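You operate a simulated robot arm through the tools that you are given. There is no shell and no other tool. Be economical: measure what you need, move in short steps, check, and stop when the job is done.

Carry out the task below with a simulated robot arm. There is one attempt and no reset: what you move stays moved.

JOB
Pile some things up. At the end: the yellow peg is on the worktop over the dryer; the white oil dish from the worktop under the airer is on the worktop over the dryer, with the green can from there on top of it and the yellow brush on top of that; whatever was shut is shut again. Leave all else as you found it, and nothing knocked over.
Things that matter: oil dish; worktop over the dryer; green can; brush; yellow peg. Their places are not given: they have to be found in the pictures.

It is judged by the outcome, as a careful person would: the job done as asked, and still so three seconds after it is handed in. It fails if anything else is knocked over, pushed out of place, dropped, spilled or broken.

ROBOT AND FRAMES
A 7-joint arm with a two-finger parallel gripper, fixed in place. Base frame: the origin is at the foot of the arm, x ahead of it, y to its left, z up; the work surface is at about z = 900. Units: mm, degrees, N and s.
With the tool pointing down near the work surface it reaches from about 240 to 680 mm from the base axis. Its first joint turns from -66.0 to 66.0 degrees. Payload 2.4 kg.
The tool frame sits at the grasp point between the pads (the TCP): z along the fingers, y along the line on which they close. The tips reach 30 mm beyond it. The gripper opens to 94 mm. The fingers are 28 mm wide and 10 mm thick; the gripper's body (50 by 96 mm) begins 55 mm behind the TCP.
Orientation is told as [roll, pitch, yaw] about the base's x, y, z axes, in that order, counted from this pose: with the fingers straight down and closing along the base's y, the tool's x points along the base's -x, its y along +y and its z along -z.

CONTROLS
- The arm moves only by the tool arm_command. Its arguments are lists of equal length, an entry for each row: "travel": the shift along the tool's x, y, z in units of 300 mm (1.0 is 300 mm), a list of three; "rot": the turn, a rotation vector about the tool's x, y, z in units of 60 degrees (1.0 is 60 degrees), a list of three; "grip": the finger opening in m, from 0 to 0.094. In form: {"travel": [[x, y, z], ...], "rot": [[wx, wy, wz], ...], "grip": [grip, ...]}. A call has 1 to 10 rows; each row is the pose to reach, as a shift and turn from the pose commanded when the call began, along the tool's axes at that moment. A call with a number of a shift or a turn outside -1 to 1 is refused whole. Rows are played at 5 a second. More than 50 mm and 8.6 degrees between two rows, or a gripper value outside its range, and nothing of the call is played. A pose out of reach is approached as far as the arm can. The call stops where the force on the tool passes 40 N (or 10 N more than at its start, if that is more) or the arm is blocked; 0.2 s more then pass. The fingers move at their own pace (about 153 mm/s each) and stop on an object; they squeeze with about 34 N. The grip force told is the motor's: it shows also when the fingers shut on nothing. Time passes only in rows, and 0.2 s behind the last, so rows that repeat a pose let the fingers close. It gives the time, the measured TCP pose, the force on the tool (base axes), the opening and the grip force at its end, in the units of the frame above (readings bear some noise), and new pictures: "views" is both (left out), scene, wrist or none.
- Cameras (640 x 400 px; columns grow to the right, rows downward): "scene" is fixed at [38.3, 466.4, 1454.4]; the picture's right is [-0.77, -0.64, 0.00], its down [-0.31, 0.38, -0.87] and it looks along [0.56, -0.67, -0.49] (base axes); focal length 239 px, centre (320, 200). "wrist" rides on the gripper at [-37, 0, -58] in the tool frame; the picture's right is [0.00, -1.00, 0.00], its down [0.97, 0.00, -0.24] and it looks along [0.24, 0.00, 0.97] (tool axes); focal length 218 px, centre (320, 200).
- locate(camera, pixels): for up to 12 pixels [column, row] of the newest picture of that camera ("zoom" is the newest enlarged one), the place [x, y, z] in the base frame of the surface seen there, good to about 2 mm. It takes no simulated time.
- close_up(camera, box): a new picture of the part [left, top, right, bottom] of that camera's present view, enlarged. It takes no simulated time.
- close_job(): hands the job in; it is judged then, once.

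Work in short steps. Measure before you move; look again where a grasp or a placing could have gone wrong, and mend it. You have 80 turns and 120 pictures in all, those below and enlarged ones among them. Open the gripper and draw the arm clear of the work before you hand the job in, unless the task says otherwise; then end with one line.

The tools are called after "Request:" as name(argument=value, ...) on one line, values as JSON. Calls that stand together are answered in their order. arm_command: Moves the arm, as the interface text tells. Its arguments: {"type":"object","properties":{"travel":{"type":"array"},"rot":{"type":"array"},"grip":{"type":"array"},"views":{"type":"string","enum":["both","scene","wrist","none"]}},"required":["travel","rot","grip"]} The other tools are called the same way: locate (camera, pixels) gives the place of the surface under pixels of a picture; close_up (camera, box) takes an enlarged picture of a part of a camera's view; close_job () hands the job in.

At the start:

```text
time_s: 0.0
tcp_pos: [333.0, -78.6, 1242.4]
tcp_rot: [0.0, 0.1, 0.0]
force: [0.6, 0.1, 0.6]
finger_gap: 94.2
finger_force: 0.0
```

scene: 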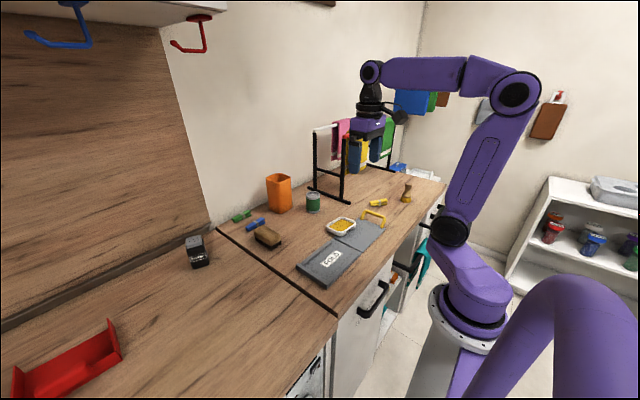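
wrist: 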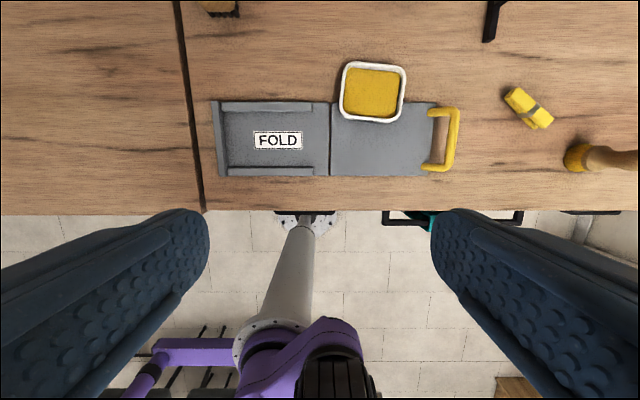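

I begin by looking at the objects on the worktop enlarged: the dish near (340,226), the can near (313,202), the brush near (267,237) and the peg near (378,203).

Request:
close_up(camera="scene", box=[220, 150, 440, 288])

Request:
close_up(camera="scene", box=[0, 200, 340, 400])

```text
2.90 times, centred on (330, 219) of scene
```

zoom: 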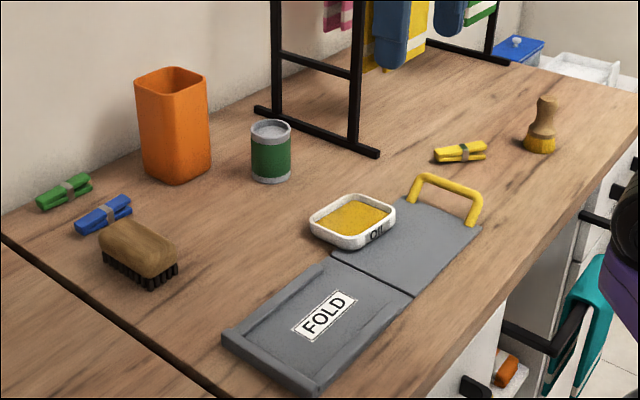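

```text
1.88 times, centred on (170, 300) of scene
```

zoom: 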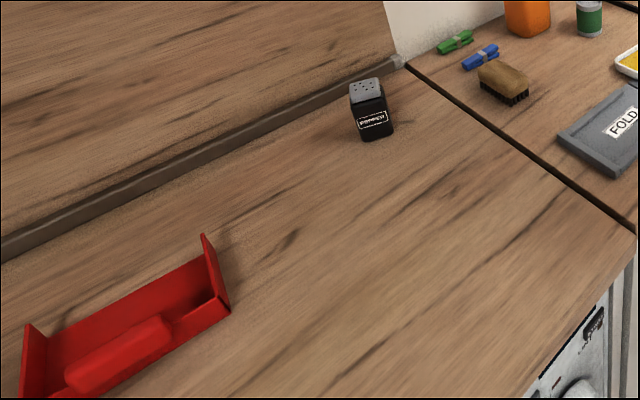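

The left counter has an appliance below at about (310,380); I check it is the dryer, and locate the objects.

Request:
close_up(camera="scene", box=[260, 300, 420, 400])

Request:
close_up(camera="wrist", box=[180, 40, 640, 220])

Request:
locate(camera="wrist", pixels=[[344, 66], [404, 70], [400, 121], [340, 112], [372, 90], [347, 120], [370, 130], [190, 100], [206, 212], [382, 150], [420, 80], [520, 105]])

Request:
locate(camera="scene", pixels=[[313, 193], [313, 205], [313, 212], [406, 186], [406, 199], [378, 203], [305, 193], [320, 193], [280, 330], [200, 300], [240, 290], [197, 262]])

```text
4.00 times, centred on (340, 350) of scene
```

zoom: 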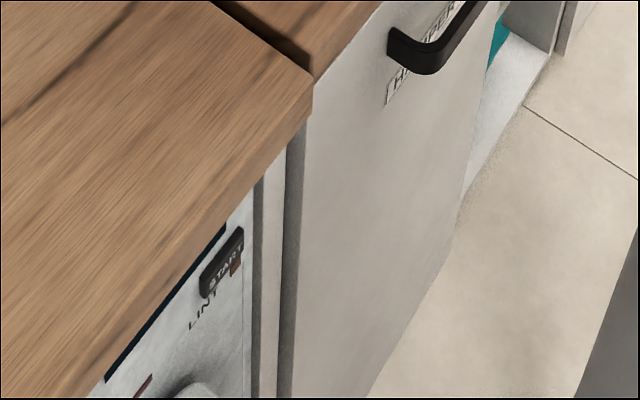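

```text
1.39 times, centred on (410, 130) of wrist
```

zoom: 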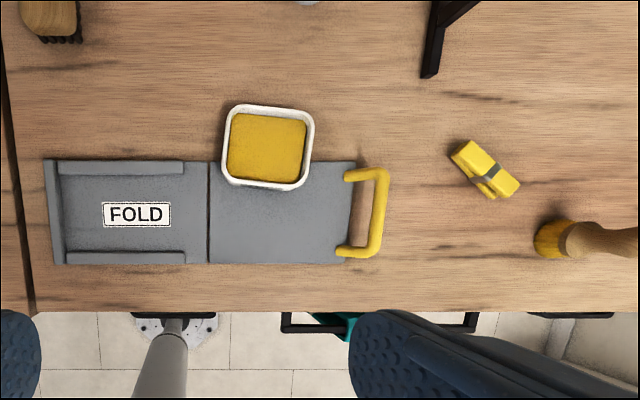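

```text
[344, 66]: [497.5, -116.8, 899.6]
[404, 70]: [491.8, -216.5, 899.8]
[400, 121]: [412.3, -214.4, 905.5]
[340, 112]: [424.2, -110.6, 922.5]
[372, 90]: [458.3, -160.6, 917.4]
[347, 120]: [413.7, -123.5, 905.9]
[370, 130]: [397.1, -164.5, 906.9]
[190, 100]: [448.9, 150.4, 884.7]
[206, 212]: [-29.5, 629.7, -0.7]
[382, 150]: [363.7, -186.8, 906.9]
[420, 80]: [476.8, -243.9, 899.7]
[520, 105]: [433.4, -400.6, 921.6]
```

```text
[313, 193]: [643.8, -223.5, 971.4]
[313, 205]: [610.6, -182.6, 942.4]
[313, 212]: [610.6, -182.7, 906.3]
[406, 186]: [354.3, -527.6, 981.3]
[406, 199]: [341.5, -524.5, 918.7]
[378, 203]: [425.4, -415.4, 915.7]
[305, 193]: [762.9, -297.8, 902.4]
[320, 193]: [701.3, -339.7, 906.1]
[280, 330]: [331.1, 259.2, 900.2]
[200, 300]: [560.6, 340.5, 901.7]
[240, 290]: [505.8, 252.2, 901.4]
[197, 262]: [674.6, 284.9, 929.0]
```

The LINT/START panel confirms the left worktop is the dryer's. I measure the dish outline in an enlarged wrist view.

Request:
close_up(camera="wrist", box=[324, 50, 420, 130])

Request:
close_up(camera="scene", box=[315, 205, 395, 255])

```text
5.00 times, centred on (372, 90) of wrist
```

zoom: 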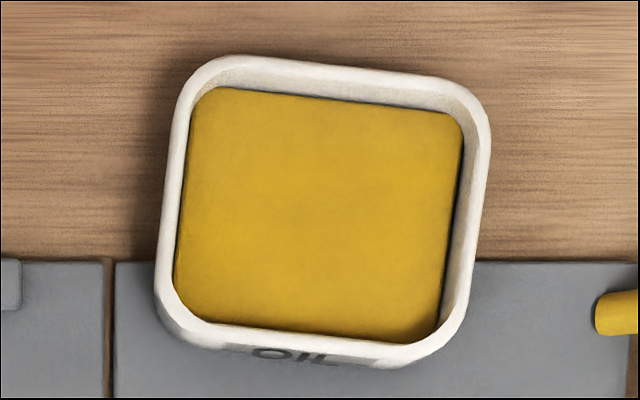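

```text
8.00 times, centred on (355, 230) of scene
```

zoom: 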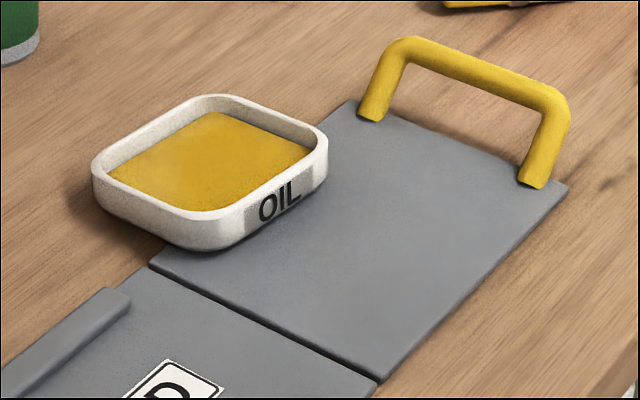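

The newest zoom is the scene one; I locate rim points at left (97,168), top (215,98), right (323,140), front (200,235), and the oil surface.

Request:
locate(camera="zoom", pixels=[[97, 168], [215, 98], [322, 140], [205, 215], [145, 190], [265, 178], [270, 117], [150, 132], [210, 160], [150, 235], [205, 245], [310, 195]])

```text
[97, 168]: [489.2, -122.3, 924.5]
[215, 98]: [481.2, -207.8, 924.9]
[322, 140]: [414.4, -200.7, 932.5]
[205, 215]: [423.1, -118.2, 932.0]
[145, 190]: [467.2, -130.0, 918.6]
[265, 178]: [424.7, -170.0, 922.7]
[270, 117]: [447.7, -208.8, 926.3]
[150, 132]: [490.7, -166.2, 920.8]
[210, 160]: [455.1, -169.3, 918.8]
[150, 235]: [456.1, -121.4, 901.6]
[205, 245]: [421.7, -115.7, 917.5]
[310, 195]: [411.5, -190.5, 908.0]
```

The dish leans about 6–7° with its near edge on the grey board (rim z 932 near, 924 far), about 80 mm wide along x, 95 along y. I go above it, turning the gripper to close along its narrow width.

Request:
arm_command(travel=[[-0.04, -0.028, 0.06], [-0.08, -0.056, 0.12], [-0.12, -0.084, 0.18], [-0.16, -0.112, 0.24], [-0.2, -0.14, 0.3], [-0.24, -0.168, 0.36], [-0.28, -0.196, 0.42], [-0.32, -0.224, 0.48], [-0.36, -0.252, 0.54], [-0.397, -0.28, 0.6]], rot=[[0, 0, -0.1], [0, 0, -0.2], [0, 0, -0.3], [0, 0, -0.4], [0, 0, -0.5], [0, 0, -0.6], [0, 0, -0.7], [0, 0, -0.8], [0, 0, -0.9], [0, 0, -1.0]], grip=[0.094, 0.094, 0.094, 0.094, 0.094, 0.094, 0.094, 0.094, 0.094, 0.094], views="none")

Request:
arm_command(travel=[[0, 0, 0], [0, 0, 0], [0, 0, 0], [0, 0, 0]], rot=[[0, 0, -0.1], [0, 0, -0.2], [0, 0, -0.3], [0, 0, -0.37]], grip=[0.094, 0.094, 0.094, 0.094])

```text
time_s: 2.2
tcp_pos: [451.8, -160.7, 1061.6]
tcp_rot: [0.1, 0.0, 60.1]
force: [-0.3, -0.1, -0.2]
finger_gap: 94.0
finger_force: 0.1
```

```text
time_s: 3.2
tcp_pos: [453.0, -162.5, 1061.2]
tcp_rot: [0.0, 0.1, 82.2]
force: [0.3, 0.0, 0.0]
finger_gap: 93.8
finger_force: 0.1
```

scene: 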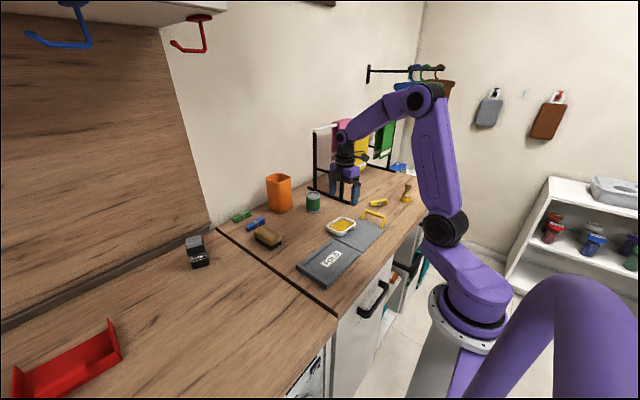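
wrist: 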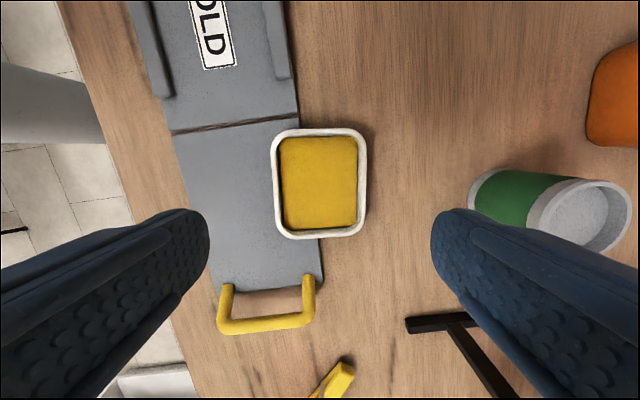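

The dish is roughly aligned; I measure its rim edges at (273,185), (366,185), (320,130), (320,237).

Request:
locate(camera="wrist", pixels=[[274, 150], [364, 150], [278, 220], [361, 220], [320, 131], [320, 235], [320, 185], [300, 185], [345, 185], [277, 185], [364, 185], [310, 250]])

Request:
close_up(camera="wrist", box=[250, 120, 390, 260])

```text
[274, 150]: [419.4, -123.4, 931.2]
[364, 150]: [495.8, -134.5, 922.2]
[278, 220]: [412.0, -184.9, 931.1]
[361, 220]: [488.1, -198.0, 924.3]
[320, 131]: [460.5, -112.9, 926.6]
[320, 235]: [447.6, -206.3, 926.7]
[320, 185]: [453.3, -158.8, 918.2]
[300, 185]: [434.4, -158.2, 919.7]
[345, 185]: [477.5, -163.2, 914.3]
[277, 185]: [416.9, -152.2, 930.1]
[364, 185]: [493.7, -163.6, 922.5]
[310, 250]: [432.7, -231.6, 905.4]
```

```text
2.86 times, centred on (320, 190) of wrist
```

zoom: 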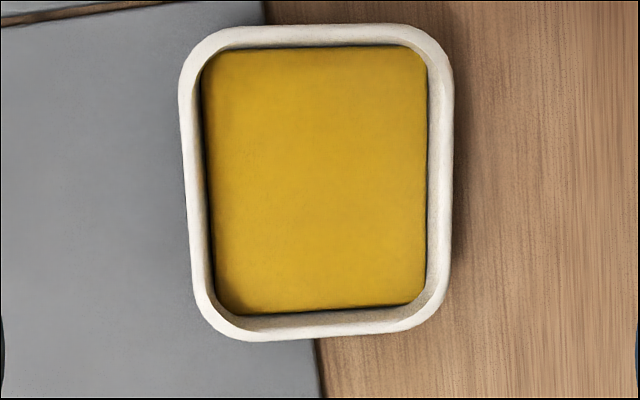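

Dish centre is about (454.5,-160), rim 926.5, width ~80, tilted 6°. I descend with the tool tilted 6° to match, stopping just above the rim.

Request:
arm_command(travel=[[-0.0097, -0.0088, 0.06], [-0.0097, -0.0088, 0.13], [-0.0097, -0.0088, 0.2], [-0.0097, -0.0088, 0.26], [-0.0097, -0.0088, 0.29], [-0.0097, -0.0088, 0.31]], rot=[[-0.03, 0, 0], [-0.06, 0, 0], [-0.1, 0, 0], [-0.1, 0, 0], [-0.1, 0, 0], [-0.1, 0, 0]], grip=[0.094, 0.094, 0.094, 0.094, 0.094, 0.094])

```text
time_s: 4.6
tcp_pos: [455.7, -158.5, 967.9]
tcp_rot: [6.0, 0.0, 82.2]
force: [-0.6, 0.3, -0.5]
finger_gap: 93.9
finger_force: 0.1
```

scene: 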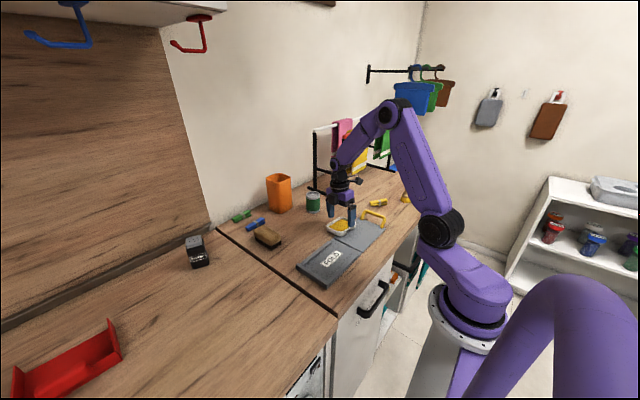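
wrist: 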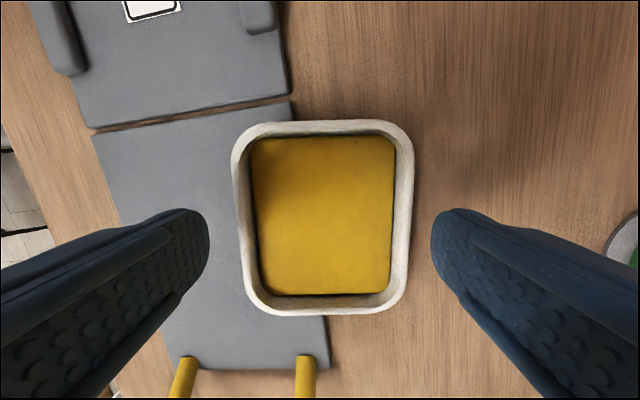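

Fingers straddle the dish (rim columns 233–412, centred ~323). I go down the last 26 mm and close.

Request:
arm_command(travel=[[0.003, -0.005, 0.04], [0.005, -0.009, 0.07], [0.005, -0.0103, 0.088], [0.005, -0.0103, 0.088], [0.005, -0.0103, 0.088], [0.005, -0.0103, 0.088], [0.005, -0.0103, 0.088]], rot=[[0, 0, 0], [0, 0, 0], [0, 0, 0], [0, 0, 0], [0, 0, 0], [0, 0, 0], [0, 0, 0]], grip=[0.094, 0.094, 0.094, 0.085, 0.075, 0.07, 0.07])

```text
time_s: 6.2
tcp_pos: [455.6, -160.2, 942.8]
tcp_rot: [6.1, -0.1, 82.2]
force: [0.7, 0.1, 0.2]
finger_gap: 84.7
finger_force: 34.2
```

scene: 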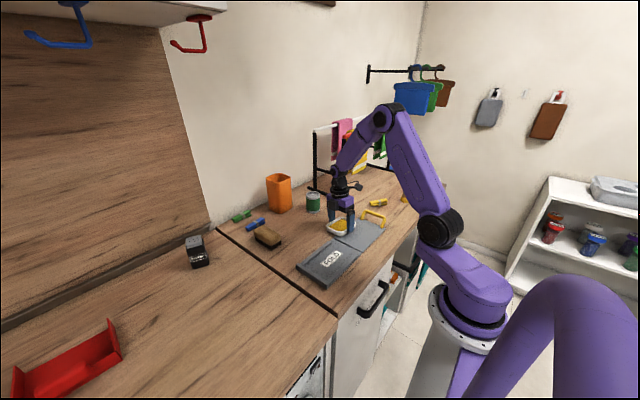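
wrist: 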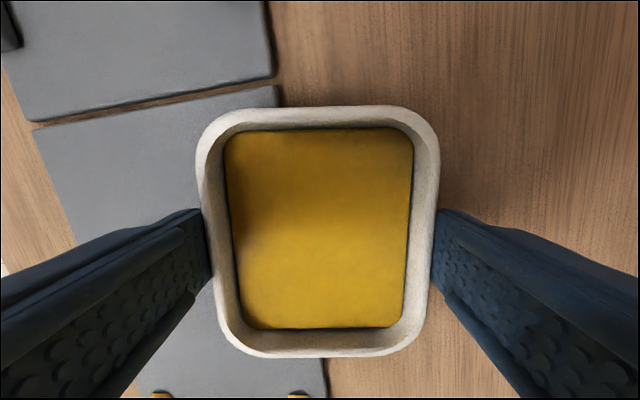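

The fingers hold the dish at 84.7 mm with 34 N. I lift gently, levelling the tool.

Request:
arm_command(travel=[[0, 0, -0.03], [0, 0, -0.07], [0, 0, -0.12], [0, 0, -0.18], [0, 0, -0.24], [0, 0, -0.3], [0, 0, -0.36], [0, 0, -0.36]], rot=[[0, 0, 0], [0, 0, 0], [0.02, 0, 0], [0.04, 0, 0], [0.06, 0, 0], [0.08, 0, 0], [0.1, 0, 0], [0.1, 0, 0]], grip=[0.07, 0.07, 0.07, 0.07, 0.07, 0.07, 0.07, 0.07])

```text
time_s: 8.0
tcp_pos: [466.1, -161.5, 1047.2]
tcp_rot: [0.0, 0.0, 82.2]
force: [0.6, -0.3, -1.9]
finger_gap: 84.8
finger_force: 33.6
```

scene: 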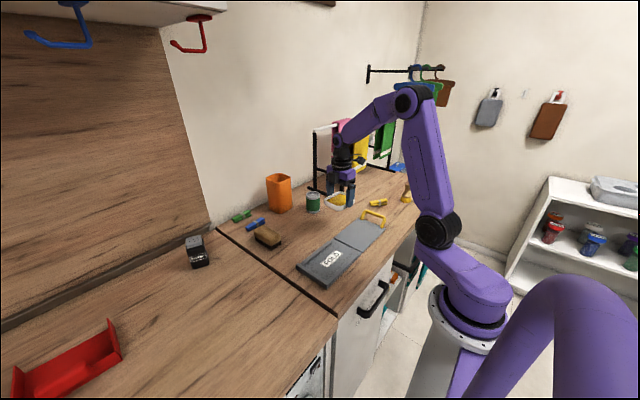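
wrist: 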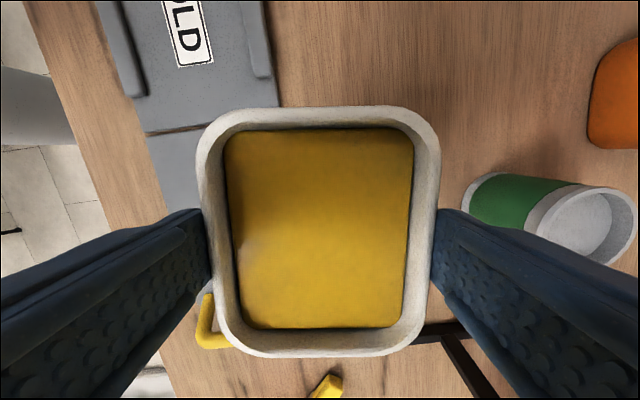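

The dish is held level. I carry it in +y toward an empty spot on the dryer worktop at about (440, 260).

Request:
arm_command(travel=[[-0.05, 0.01, 0], [-0.15, 0.03, 0], [-0.25, 0.05, 0], [-0.35, 0.07, 0], [-0.45, 0.09, 0], [-0.56, 0.112, 0], [-0.67, 0.134, 0], [-0.77, 0.154, 0], [-0.86, 0.172, 0], [-0.95, 0.19, 0]], rot=[[0, 0, 0], [0, 0, 0], [0, 0, 0], [0, 0, 0], [0, 0, 0], [0, 0, 0], [0, 0, 0], [0, 0, 0], [0, 0, 0], [0, 0, 0]], grip=[0.07, 0.07, 0.07, 0.07, 0.07, 0.07, 0.07, 0.07, 0.07, 0.07], views="none")

Request:
arm_command(travel=[[-0.09, 0.018, 0.03], [-0.18, 0.036, 0.06], [-0.27, 0.054, 0.1], [-0.36, 0.072, 0.13], [-0.43, 0.087, 0.16], [-0.43, 0.087, 0.2], [-0.43, 0.087, 0.23], [-0.43, 0.087, 0.23]], rot=[[0, 0, 0], [0, 0, 0], [0, 0, 0], [0, 0, 0], [0, 0, 0], [0, 0, 0], [0, 0, 0], [0, 0, 0]], grip=[0.07, 0.07, 0.07, 0.07, 0.07, 0.07, 0.07, 0.07])

```text
time_s: 10.2
tcp_pos: [448.6, 127.4, 1049.3]
tcp_rot: [0.1, 0.0, 82.3]
force: [-0.3, -0.3, -1.5]
finger_gap: 84.3
finger_force: 34.2
```

```text
time_s: 12.0
tcp_pos: [440.8, 258.6, 980.0]
tcp_rot: [0.0, 0.0, 82.2]
force: [-0.2, 0.6, -1.5]
finger_gap: 84.6
finger_force: 33.8
```

scene: 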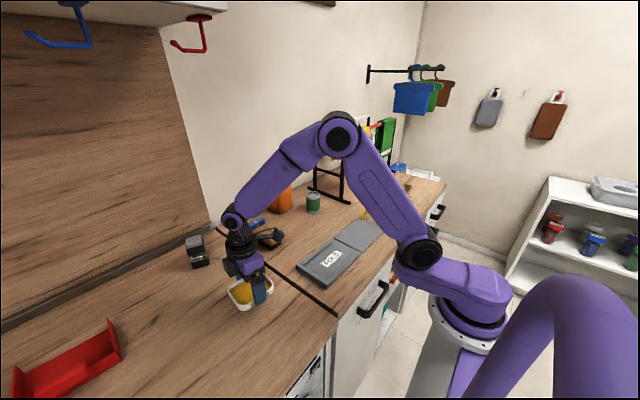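
wrist: 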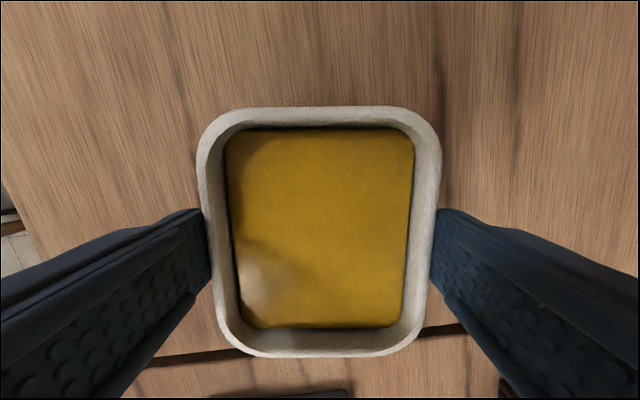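

The dish hangs over free worktop. I lower it slowly; contact is expected near TCP z ≈ 940.

Request:
arm_command(travel=[[0, 0, 0.04], [0, 0, 0.08], [0, 0, 0.105], [0, 0, 0.115], [0, 0, 0.12], [0, 0, 0.125]], rot=[[0, 0, 0], [0, 0, 0], [0, 0, 0], [0, 0, 0], [0, 0, 0], [0, 0, 0]], grip=[0.07, 0.07, 0.07, 0.07, 0.07, 0.07], views="scene")

Request:
close_up(camera="scene", box=[200, 250, 300, 330])

```text
time_s: 13.4
tcp_pos: [441.6, 259.0, 942.1]
tcp_rot: [0.1, -0.1, 82.2]
force: [0.5, -0.4, -2.4]
finger_gap: 84.4
finger_force: 34.4
```

scene: 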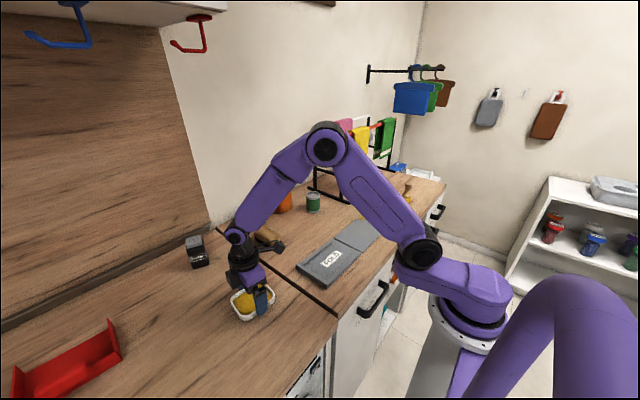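

```text
5.00 times, centred on (250, 290) of scene
```

zoom: 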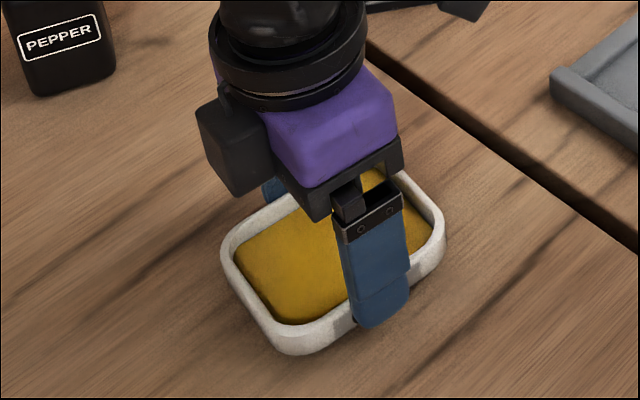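

Almost down. I continue in 0.6 mm steps watching for contact.

Request:
arm_command(travel=[[0, 0, 0.002], [0, 0, 0.004], [0, 0, 0.006], [0, 0, 0.008], [0, 0, 0.008]], rot=[[0, 0, 0], [0, 0, 0], [0, 0, 0], [0, 0, 0], [0, 0, 0]], grip=[0.07, 0.07, 0.07, 0.07, 0.07], views="none")

```text
time_s: 14.6
tcp_pos: [441.2, 259.1, 940.3]
tcp_rot: [0.1, 0.0, 82.1]
force: [-0.2, 0.6, -2.2]
finger_gap: 84.3
finger_force: 33.7
```

No contact yet (force still −2 N). I go on.

Request:
arm_command(travel=[[0, 0, 0.002], [0, 0, 0.004], [0, 0, 0.006], [0, 0, 0.008], [0, 0, 0.008]], rot=[[0, 0, 0], [0, 0, 0], [0, 0, 0], [0, 0, 0], [0, 0, 0]], grip=[0.07, 0.07, 0.07, 0.07, 0.07], views="none")

```text
time_s: 15.8
tcp_pos: [440.4, 259.7, 937.3]
tcp_rot: [0.1, 0.0, 82.1]
force: [-0.7, -0.1, -1.8]
finger_gap: 84.6
finger_force: 34.2
```

Request:
close_up(camera="scene", box=[220, 275, 290, 331])

Request:
arm_command(travel=[[0, 0, 0.002], [0, 0, 0.004], [0, 0, 0.006], [0, 0, 0.006]], rot=[[0, 0, 0], [0, 0, 0], [0, 0, 0], [0, 0, 0]], grip=[0.07, 0.07, 0.07, 0.07], views="none")

```text
7.14 times, centred on (255, 303) of scene
```

zoom: 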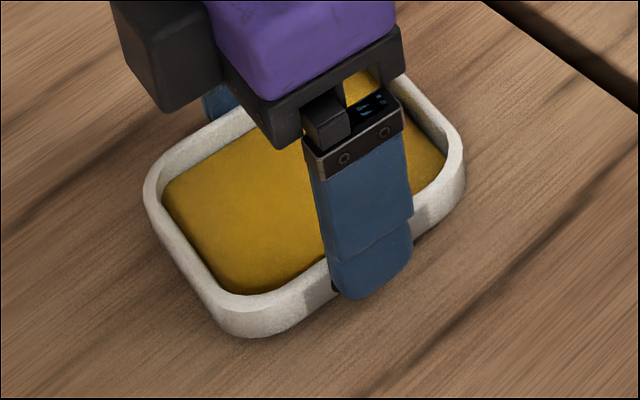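

```text
time_s: 16.8
tcp_pos: [440.9, 260.0, 936.9]
tcp_rot: [-0.1, -0.1, 82.2]
force: [-5.4, -5.3, 24.1]
finger_gap: 84.5
finger_force: 33.9
```

Contact: 24 N upward at z 936.9. I ease up a hair, open, and rise clear.

Request:
arm_command(travel=[[0, 0, -0.003], [0, 0, -0.003], [0, 0, -0.003], [0, 0, -0.003], [0, 0, -0.05], [0, 0, -0.15], [0, 0, -0.28], [0, 0, -0.42]], rot=[[0, 0, 0], [0, 0, 0], [0, 0, 0], [0, 0, 0], [0, 0, 0], [0, 0, 0], [0, 0, 0], [0, 0, 0]], grip=[0.08, 0.094, 0.094, 0.094, 0.094, 0.094, 0.094, 0.094])

```text
time_s: 18.6
tcp_pos: [439.4, 259.7, 1063.1]
tcp_rot: [0.1, 0.0, 82.3]
force: [-0.1, -0.8, -1.1]
finger_gap: 94.1
finger_force: 0.1
```

scene: 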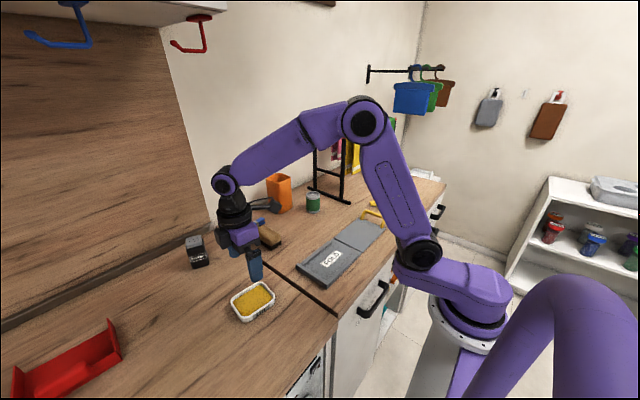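
wrist: 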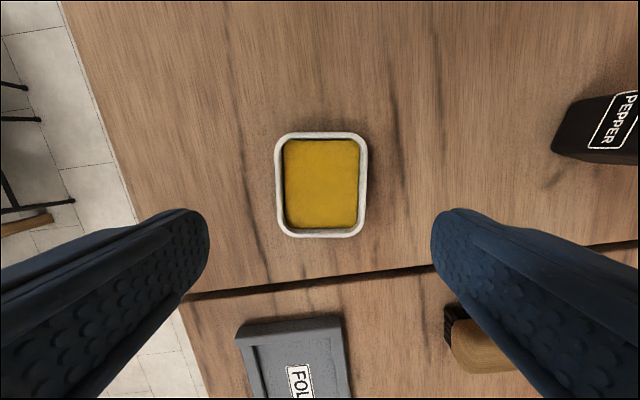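

The dish sits flat. I measure the dish here, and the can and the airer's feet for the next grasp.

Request:
locate(camera="wrist", pixels=[[279, 185], [363, 185], [320, 135], [320, 233], [320, 185], [300, 160], [345, 215]])

Request:
close_up(camera="scene", box=[290, 170, 370, 220])

```text
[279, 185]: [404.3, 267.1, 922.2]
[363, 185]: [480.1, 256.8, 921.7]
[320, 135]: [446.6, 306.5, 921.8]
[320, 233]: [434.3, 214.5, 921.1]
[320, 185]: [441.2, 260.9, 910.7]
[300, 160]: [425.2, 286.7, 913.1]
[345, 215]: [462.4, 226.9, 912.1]
```

```text
8.00 times, centred on (330, 195) of scene
```

zoom: 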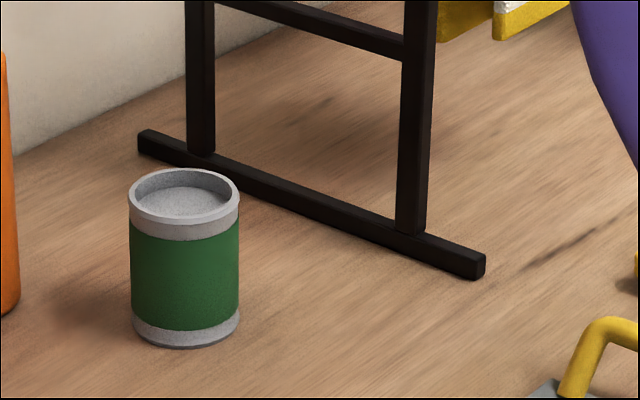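

I measure the can's rim and base and the airer foot in this zoom.

Request:
locate(camera="zoom", pixels=[[133, 195], [183, 172], [236, 195], [185, 215], [185, 198], [185, 280], [185, 343], [145, 140], [300, 195], [480, 265], [410, 60], [200, 60]])

```text
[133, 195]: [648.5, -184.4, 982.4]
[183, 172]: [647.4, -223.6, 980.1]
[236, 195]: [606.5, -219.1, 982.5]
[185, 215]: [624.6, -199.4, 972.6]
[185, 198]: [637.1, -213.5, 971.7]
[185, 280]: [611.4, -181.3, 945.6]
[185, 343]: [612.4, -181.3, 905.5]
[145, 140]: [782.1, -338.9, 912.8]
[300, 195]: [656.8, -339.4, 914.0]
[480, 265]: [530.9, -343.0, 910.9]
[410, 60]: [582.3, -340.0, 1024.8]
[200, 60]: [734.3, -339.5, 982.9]
```

The can: centre ≈ (628,-202), Ø≈55, top z 982; the airer's foot runs along y=-340. I go back over toward it by the same safe route and then check the bin's position.

Request:
arm_command(travel=[[0.05, -0.01, 0], [0.15, -0.03, 0], [0.25, -0.05, 0], [0.36, -0.07, 0], [0.47, -0.09, 0], [0.58, -0.11, 0], [0.69, -0.13, 0], [0.79, -0.15, 0], [0.88, -0.165, 0], [0.95, -0.175, 0]], rot=[[0, 0, 0], [0, 0, 0], [0, 0, 0], [0, 0, 0], [0, 0, 0], [0, 0, 0], [0, 0, 0], [0, 0, 0], [0, 0, 0], [0, 0, 0]], grip=[0.094, 0.094, 0.094, 0.094, 0.094, 0.094, 0.094, 0.094, 0.094, 0.094], views="none")

Request:
arm_command(travel=[[0.09, -0.02, 0], [0.19, -0.035, 0], [0.29, -0.055, 0], [0.39, -0.072, 0], [0.494, -0.091, 0], [0.494, -0.2, 0], [0.494, -0.2, 0]], rot=[[0, 0, 0], [0, 0, 0], [0, 0, 0], [0, 0, 0], [0, 0, 0], [0, 0, 0], [0, 0, 0]], grip=[0.094, 0.094, 0.094, 0.094, 0.094, 0.094, 0.094])

Request:
locate(camera="scene", pixels=[[267, 180], [291, 178], [278, 186], [280, 175], [282, 211]])

```text
time_s: 20.8
tcp_pos: [454.5, -29.6, 1062.8]
tcp_rot: [0.0, 0.0, 82.2]
force: [-0.3, -0.3, 0.3]
finger_gap: 93.9
finger_force: 0.2
```

```text
time_s: 22.4
tcp_pos: [493.0, -183.3, 1061.7]
tcp_rot: [0.0, -0.1, 82.3]
force: [-0.2, -0.7, 0.4]
finger_gap: 94.2
finger_force: 0.1
```

scene: 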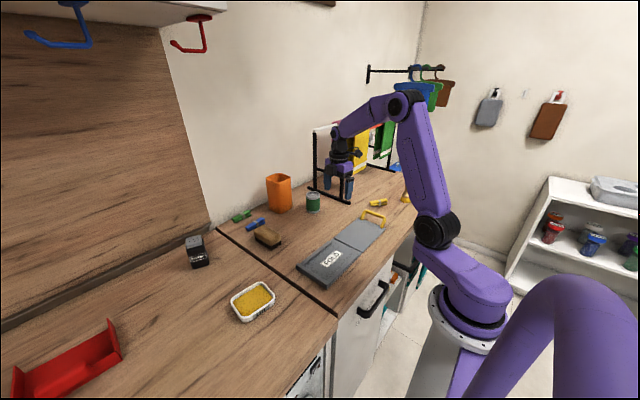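
wrist: 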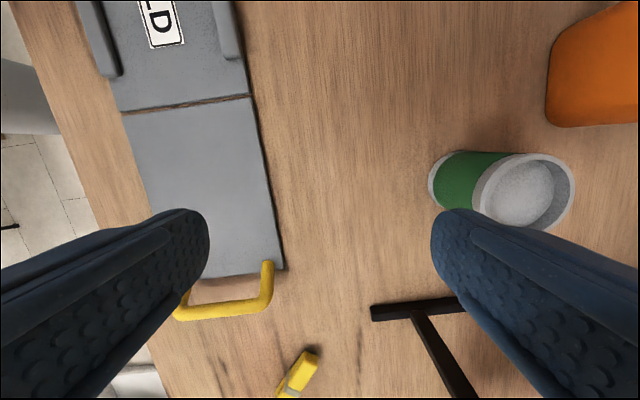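

```text
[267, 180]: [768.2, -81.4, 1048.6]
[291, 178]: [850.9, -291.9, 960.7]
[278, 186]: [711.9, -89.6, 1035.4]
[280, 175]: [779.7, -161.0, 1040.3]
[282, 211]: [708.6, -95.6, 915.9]
```

The bin is near x 700+, top z 1048. I measure the bin's nearest edges and the can from the wrist view.

Request:
locate(camera="wrist", pixels=[[550, 120], [600, 122], [635, 121], [552, 60], [600, 15], [475, 195], [573, 185], [525, 155], [525, 190], [432, 175], [460, 155]])

```text
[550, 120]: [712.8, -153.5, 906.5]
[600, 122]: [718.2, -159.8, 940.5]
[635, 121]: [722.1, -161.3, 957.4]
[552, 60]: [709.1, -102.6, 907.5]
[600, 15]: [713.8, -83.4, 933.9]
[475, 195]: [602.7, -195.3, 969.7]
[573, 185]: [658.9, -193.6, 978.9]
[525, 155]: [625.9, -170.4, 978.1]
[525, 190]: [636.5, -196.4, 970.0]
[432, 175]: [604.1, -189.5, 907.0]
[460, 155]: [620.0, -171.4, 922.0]
```

Can centre ≈ (630,-200), Ø57; bin starts at x≈705. I move out over the can with opening 80 mm, tips above its top.

Request:
arm_command(travel=[[-0.001, -0.09, 0.01], [-0.002, -0.19, 0.02], [-0.004, -0.29, 0.03], [-0.006, -0.39, 0.04], [-0.007, -0.462, 0.05], [-0.007, -0.462, 0.07], [-0.007, -0.462, 0.07]], rot=[[0, 0, 0], [0, 0, 0], [0, 0, 0], [0, 0, 0], [0, 0, 0], [0, 0, 0], [0, 0, 0]], grip=[0.084, 0.084, 0.084, 0.084, 0.084, 0.084, 0.084])

```text
time_s: 24.0
tcp_pos: [631.8, -201.3, 1041.4]
tcp_rot: [0.0, 0.0, 82.2]
force: [0.1, -0.4, -0.3]
finger_gap: 84.1
finger_force: 0.1
```

scene: 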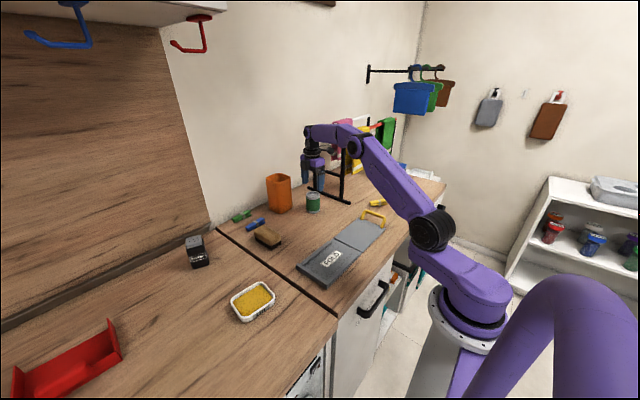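
wrist: 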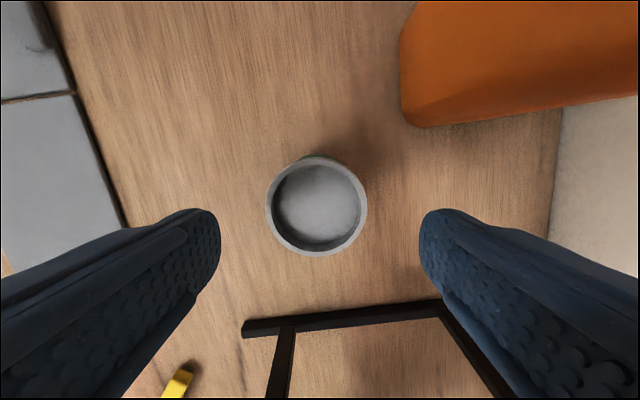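

The can is centred between the fingers (column 316). I check its centre along the finger width too.

Request:
locate(camera="wrist", pixels=[[269, 205], [365, 205], [316, 157], [316, 253], [318, 200], [401, 110], [470, 120]])

```text
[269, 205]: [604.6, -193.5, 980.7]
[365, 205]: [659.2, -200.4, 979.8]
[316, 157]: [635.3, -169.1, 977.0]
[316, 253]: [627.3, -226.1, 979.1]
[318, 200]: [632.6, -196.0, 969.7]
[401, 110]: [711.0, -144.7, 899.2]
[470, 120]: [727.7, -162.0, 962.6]
```

Centre (631.5,-197.5), Ø57. I descend to TCP z ≈ 950 with a 3 mm correction in y, then close.

Request:
arm_command(travel=[[-0.01, 0.001, 0.02], [-0.01, 0.001, 0.09], [-0.01, 0.001, 0.17], [-0.01, 0.001, 0.24], [-0.01, 0.001, 0.28], [-0.01, 0.001, 0.303], [-0.01, 0.001, 0.303]], rot=[[0, 0, 0], [0, 0, 0], [0, 0, 0], [0, 0, 0], [0, 0, 0], [0, 0, 0], [0, 0, 0]], grip=[0.084, 0.084, 0.084, 0.084, 0.084, 0.084, 0.084])

```text
time_s: 25.6
tcp_pos: [630.5, -196.7, 950.8]
tcp_rot: [0.0, 0.1, 82.2]
force: [-1.4, -0.1, -0.2]
finger_gap: 84.0
finger_force: 0.0
```

scene: 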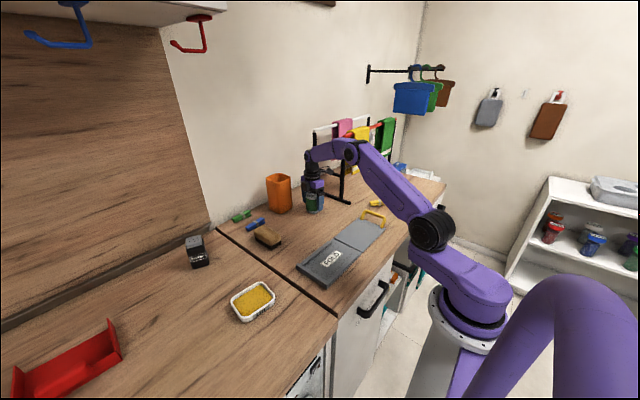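
wrist: 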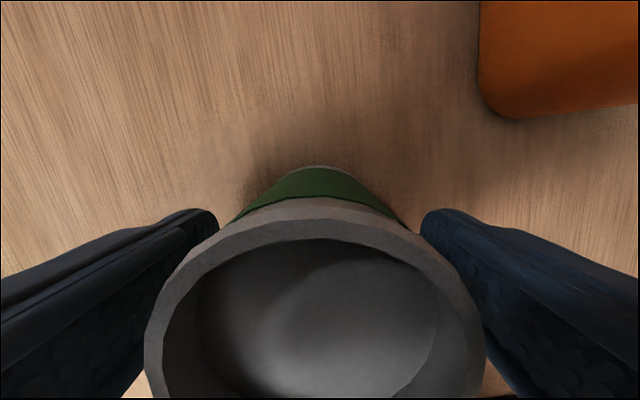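

The can is between the fingers. I close and then lift straight up slowly.

Request:
arm_command(travel=[[0, 0, 0], [0, 0, 0], [0, 0, 0], [0, 0, -0.02], [0, 0, -0.06], [0, 0, -0.13], [0, 0, -0.22], [0, 0, -0.32], [0, 0, -0.4], [0, 0, -0.4]], rot=[[0, 0, 0], [0, 0, 0], [0, 0, 0], [0, 0, 0], [0, 0, 0], [0, 0, 0], [0, 0, 0], [0, 0, 0], [0, 0, 0], [0, 0, 0]], grip=[0.07, 0.055, 0.045, 0.045, 0.045, 0.045, 0.045, 0.045, 0.045, 0.045])

```text
time_s: 27.8
tcp_pos: [630.6, -199.7, 1069.4]
tcp_rot: [0.0, -0.1, 82.2]
force: [0.7, 0.1, -0.2]
finger_gap: 59.1
finger_force: 33.8
```

scene: 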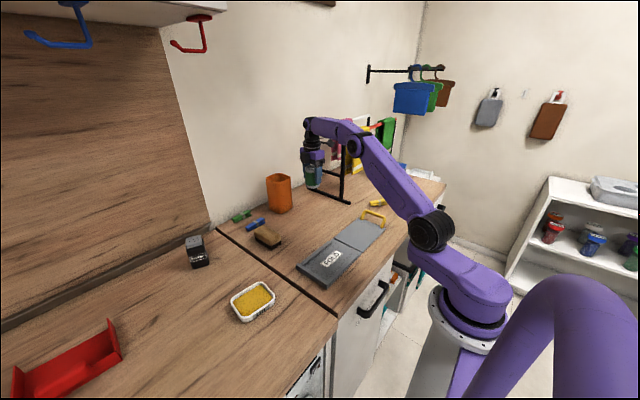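
wrist: 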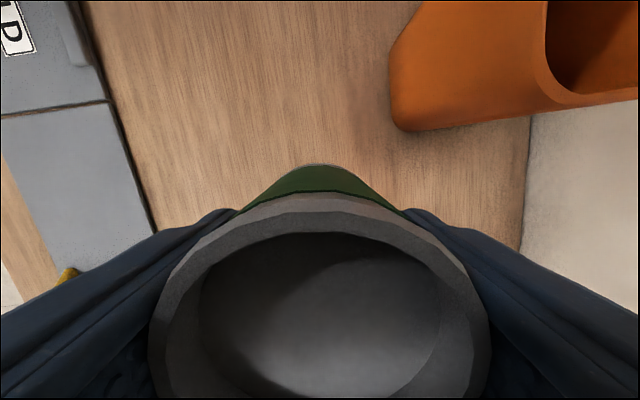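

The can is held (59 mm). I carry it in a straight line toward the dish at (441,260).

Request:
arm_command(travel=[[-0.05, 0.03, 0], [-0.14, 0.082, 0], [-0.24, 0.14, 0], [-0.345, 0.201, 0], [-0.45, 0.262, 0], [-0.555, 0.323, 0], [-0.66, 0.385, 0], [-0.765, 0.446, 0], [-0.85, 0.495, 0], [-0.932, 0.543, 0]], rot=[[0, 0, 0], [0, 0, 0], [0, 0, 0], [0, 0, 0], [0, 0, 0], [0, 0, 0], [0, 0, 0], [0, 0, 0], [0, 0, 0], [0, 0, 0]], grip=[0.045, 0.045, 0.045, 0.045, 0.045, 0.045, 0.045, 0.045, 0.045, 0.045], views="none")

Request:
arm_command(travel=[[-0.09, 0.053, 0], [-0.18, 0.105, 0], [-0.27, 0.158, 0], [-0.36, 0.21, 0], [-0.44, 0.257, 0], [-0.501, 0.293, 0], [-0.501, 0.293, 0.06], [-0.501, 0.293, 0.12], [-0.501, 0.293, 0.17], [-0.501, 0.293, 0.17]], rot=[[0, 0, 0], [0, 0, 0], [0, 0, 0], [0, 0, 0], [0, 0, 0], [0, 0, 0], [0, 0, 0], [0, 0, 0], [0, 0, 0], [0, 0, 0]], grip=[0.045, 0.045, 0.045, 0.045, 0.045, 0.045, 0.045, 0.045, 0.045, 0.045])

Request:
close_up(camera="scene", box=[200, 240, 300, 330])

```text
time_s: 30.0
tcp_pos: [506.7, 100.8, 1069.0]
tcp_rot: [0.1, 0.0, 82.1]
force: [0.1, 0.0, -0.5]
finger_gap: 58.9
finger_force: 33.8
```

```text
time_s: 32.2
tcp_pos: [440.8, 261.1, 1019.7]
tcp_rot: [0.0, 0.0, 82.2]
force: [0.2, -0.4, -0.6]
finger_gap: 58.9
finger_force: 34.0
```

scene: 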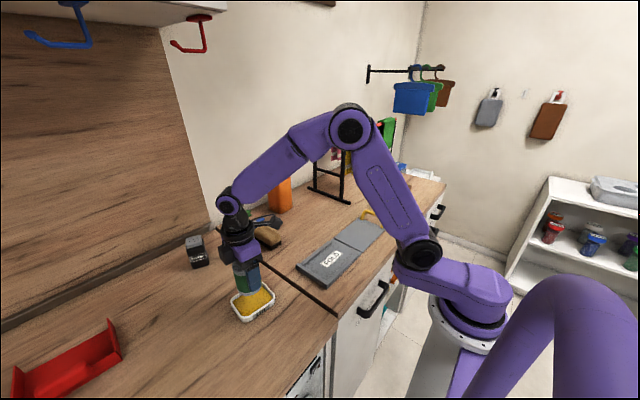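
wrist: 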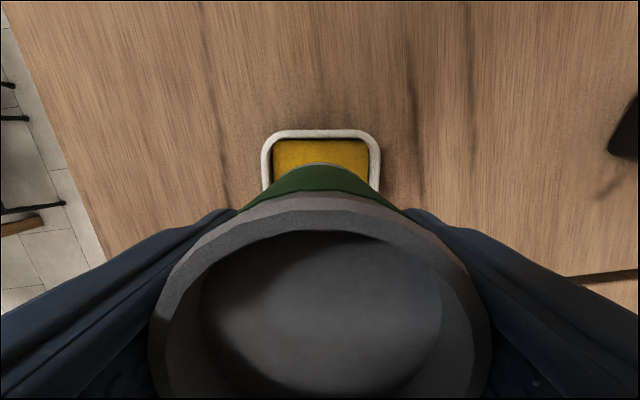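

```text
4.44 times, centred on (250, 285) of scene
```

zoom: 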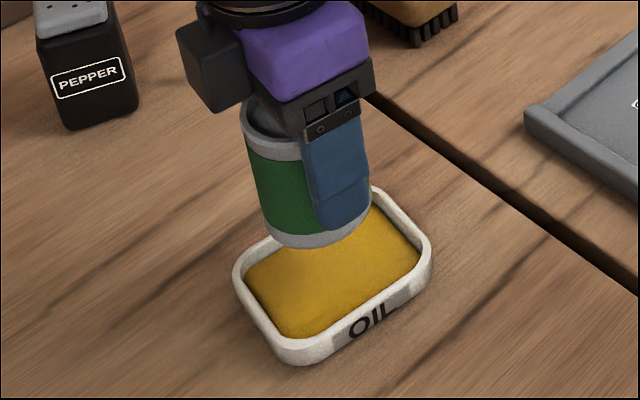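

Aligned over the dish centre. Can bottom ≈ 969, oil surface ≈ 912; I lower 52 mm then go gently.

Request:
arm_command(travel=[[0, 0, 0.05], [0, 0, 0.1], [0, 0, 0.14], [0, 0, 0.165], [0, 0, 0.175], [0, 0, 0.18], [0, 0, 0.184], [0, 0, 0.184]], rot=[[0, 0, 0], [0, 0, 0], [0, 0, 0], [0, 0, 0], [0, 0, 0], [0, 0, 0], [0, 0, 0], [0, 0, 0]], grip=[0.045, 0.045, 0.045, 0.045, 0.045, 0.045, 0.045, 0.045], views="scene")

Request:
close_up(camera="scene", box=[200, 250, 300, 340])

```text
time_s: 34.0
tcp_pos: [441.2, 260.7, 964.9]
tcp_rot: [0.0, 0.0, 82.2]
force: [0.3, -0.2, -0.6]
finger_gap: 58.7
finger_force: 33.9
```

scene: 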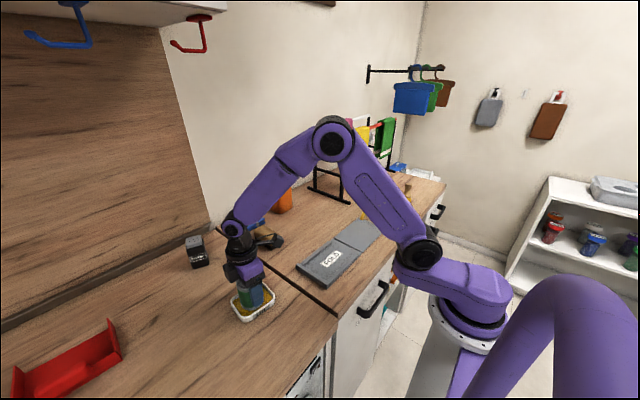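

```text
4.44 times, centred on (250, 295) of scene
```

zoom: 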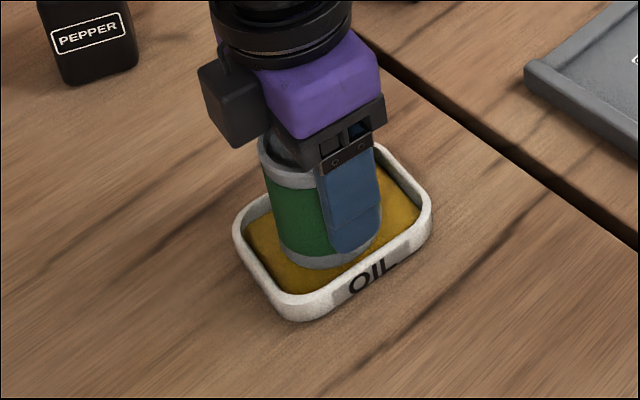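

The can is inside the rim just over the oil pad. I lower in sub-millimetre steps until contact shows.

Request:
arm_command(travel=[[0, 0, 0.002], [0, 0, 0.004], [0, 0, 0.006], [0, 0, 0.008], [0, 0, 0.01], [0, 0, 0.01]], rot=[[0, 0, 0], [0, 0, 0], [0, 0, 0], [0, 0, 0], [0, 0, 0], [0, 0, 0]], grip=[0.045, 0.045, 0.045, 0.045, 0.045, 0.045], views="none")

```text
time_s: 35.4
tcp_pos: [441.4, 261.4, 962.4]
tcp_rot: [-0.1, -0.1, 82.2]
force: [-2.6, -0.7, 24.4]
finger_gap: 58.9
finger_force: 34.5
```

Contact at 24 N. I ease off slightly, open to 80 mm, and rise.

Request:
arm_command(travel=[[0, 0, -0.002], [0, 0, -0.002], [0, 0, -0.002], [0, 0, -0.002], [0, 0, -0.03], [0, 0, -0.1], [0, 0, -0.2], [0, 0, -0.33], [0, 0, -0.45]], rot=[[0, 0, 0], [0, 0, 0], [0, 0, 0], [0, 0, 0], [0, 0, 0], [0, 0, 0], [0, 0, 0], [0, 0, 0], [0, 0, 0]], grip=[0.062, 0.07, 0.08, 0.08, 0.08, 0.08, 0.08, 0.08, 0.08])

Request:
close_up(camera="scene", box=[200, 250, 300, 340])

```text
time_s: 37.4
tcp_pos: [437.4, 261.5, 1095.7]
tcp_rot: [0.0, 0.0, 82.2]
force: [-0.5, 0.5, 0.6]
finger_gap: 79.9
finger_force: 0.1
```

scene: 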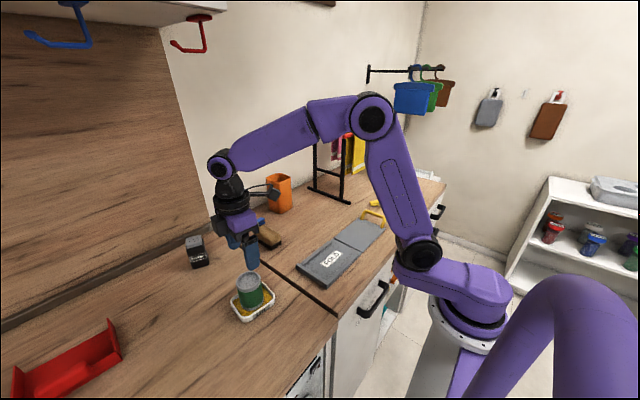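
wrist: 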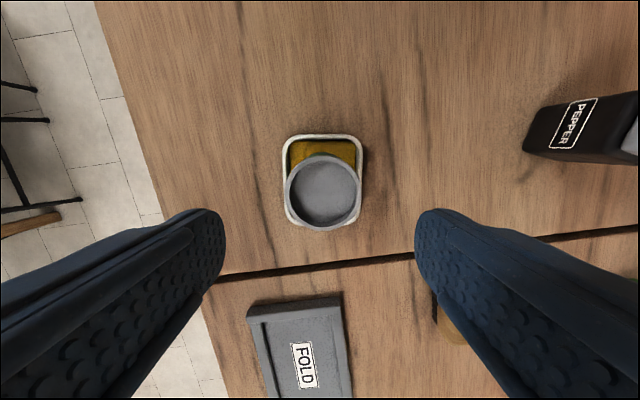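

```text
4.44 times, centred on (250, 295) of scene
```

zoom: 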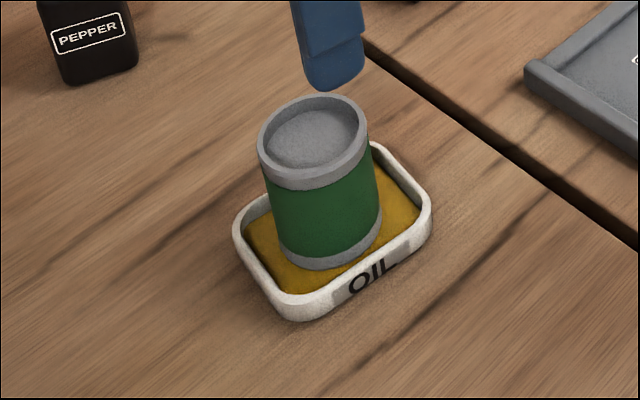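

The can stands upright in the dish. I measure its top ring and recess.

Request:
locate(camera="wrist", pixels=[[288, 190], [357, 190], [322, 157], [322, 227], [322, 190], [308, 180], [338, 205]])

Request:
close_up(camera="scene", box=[360, 170, 440, 220])

```text
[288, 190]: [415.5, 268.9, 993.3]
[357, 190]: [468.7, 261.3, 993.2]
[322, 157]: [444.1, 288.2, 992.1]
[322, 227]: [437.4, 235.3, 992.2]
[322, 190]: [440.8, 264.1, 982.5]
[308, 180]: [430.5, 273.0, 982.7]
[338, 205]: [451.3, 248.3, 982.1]
```

```text
8.00 times, centred on (400, 195) of scene
```

zoom: 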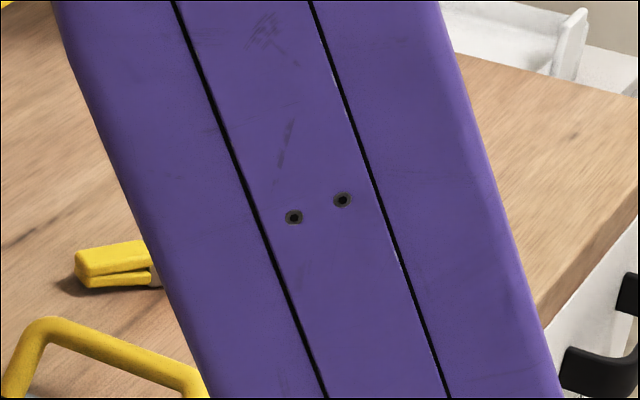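

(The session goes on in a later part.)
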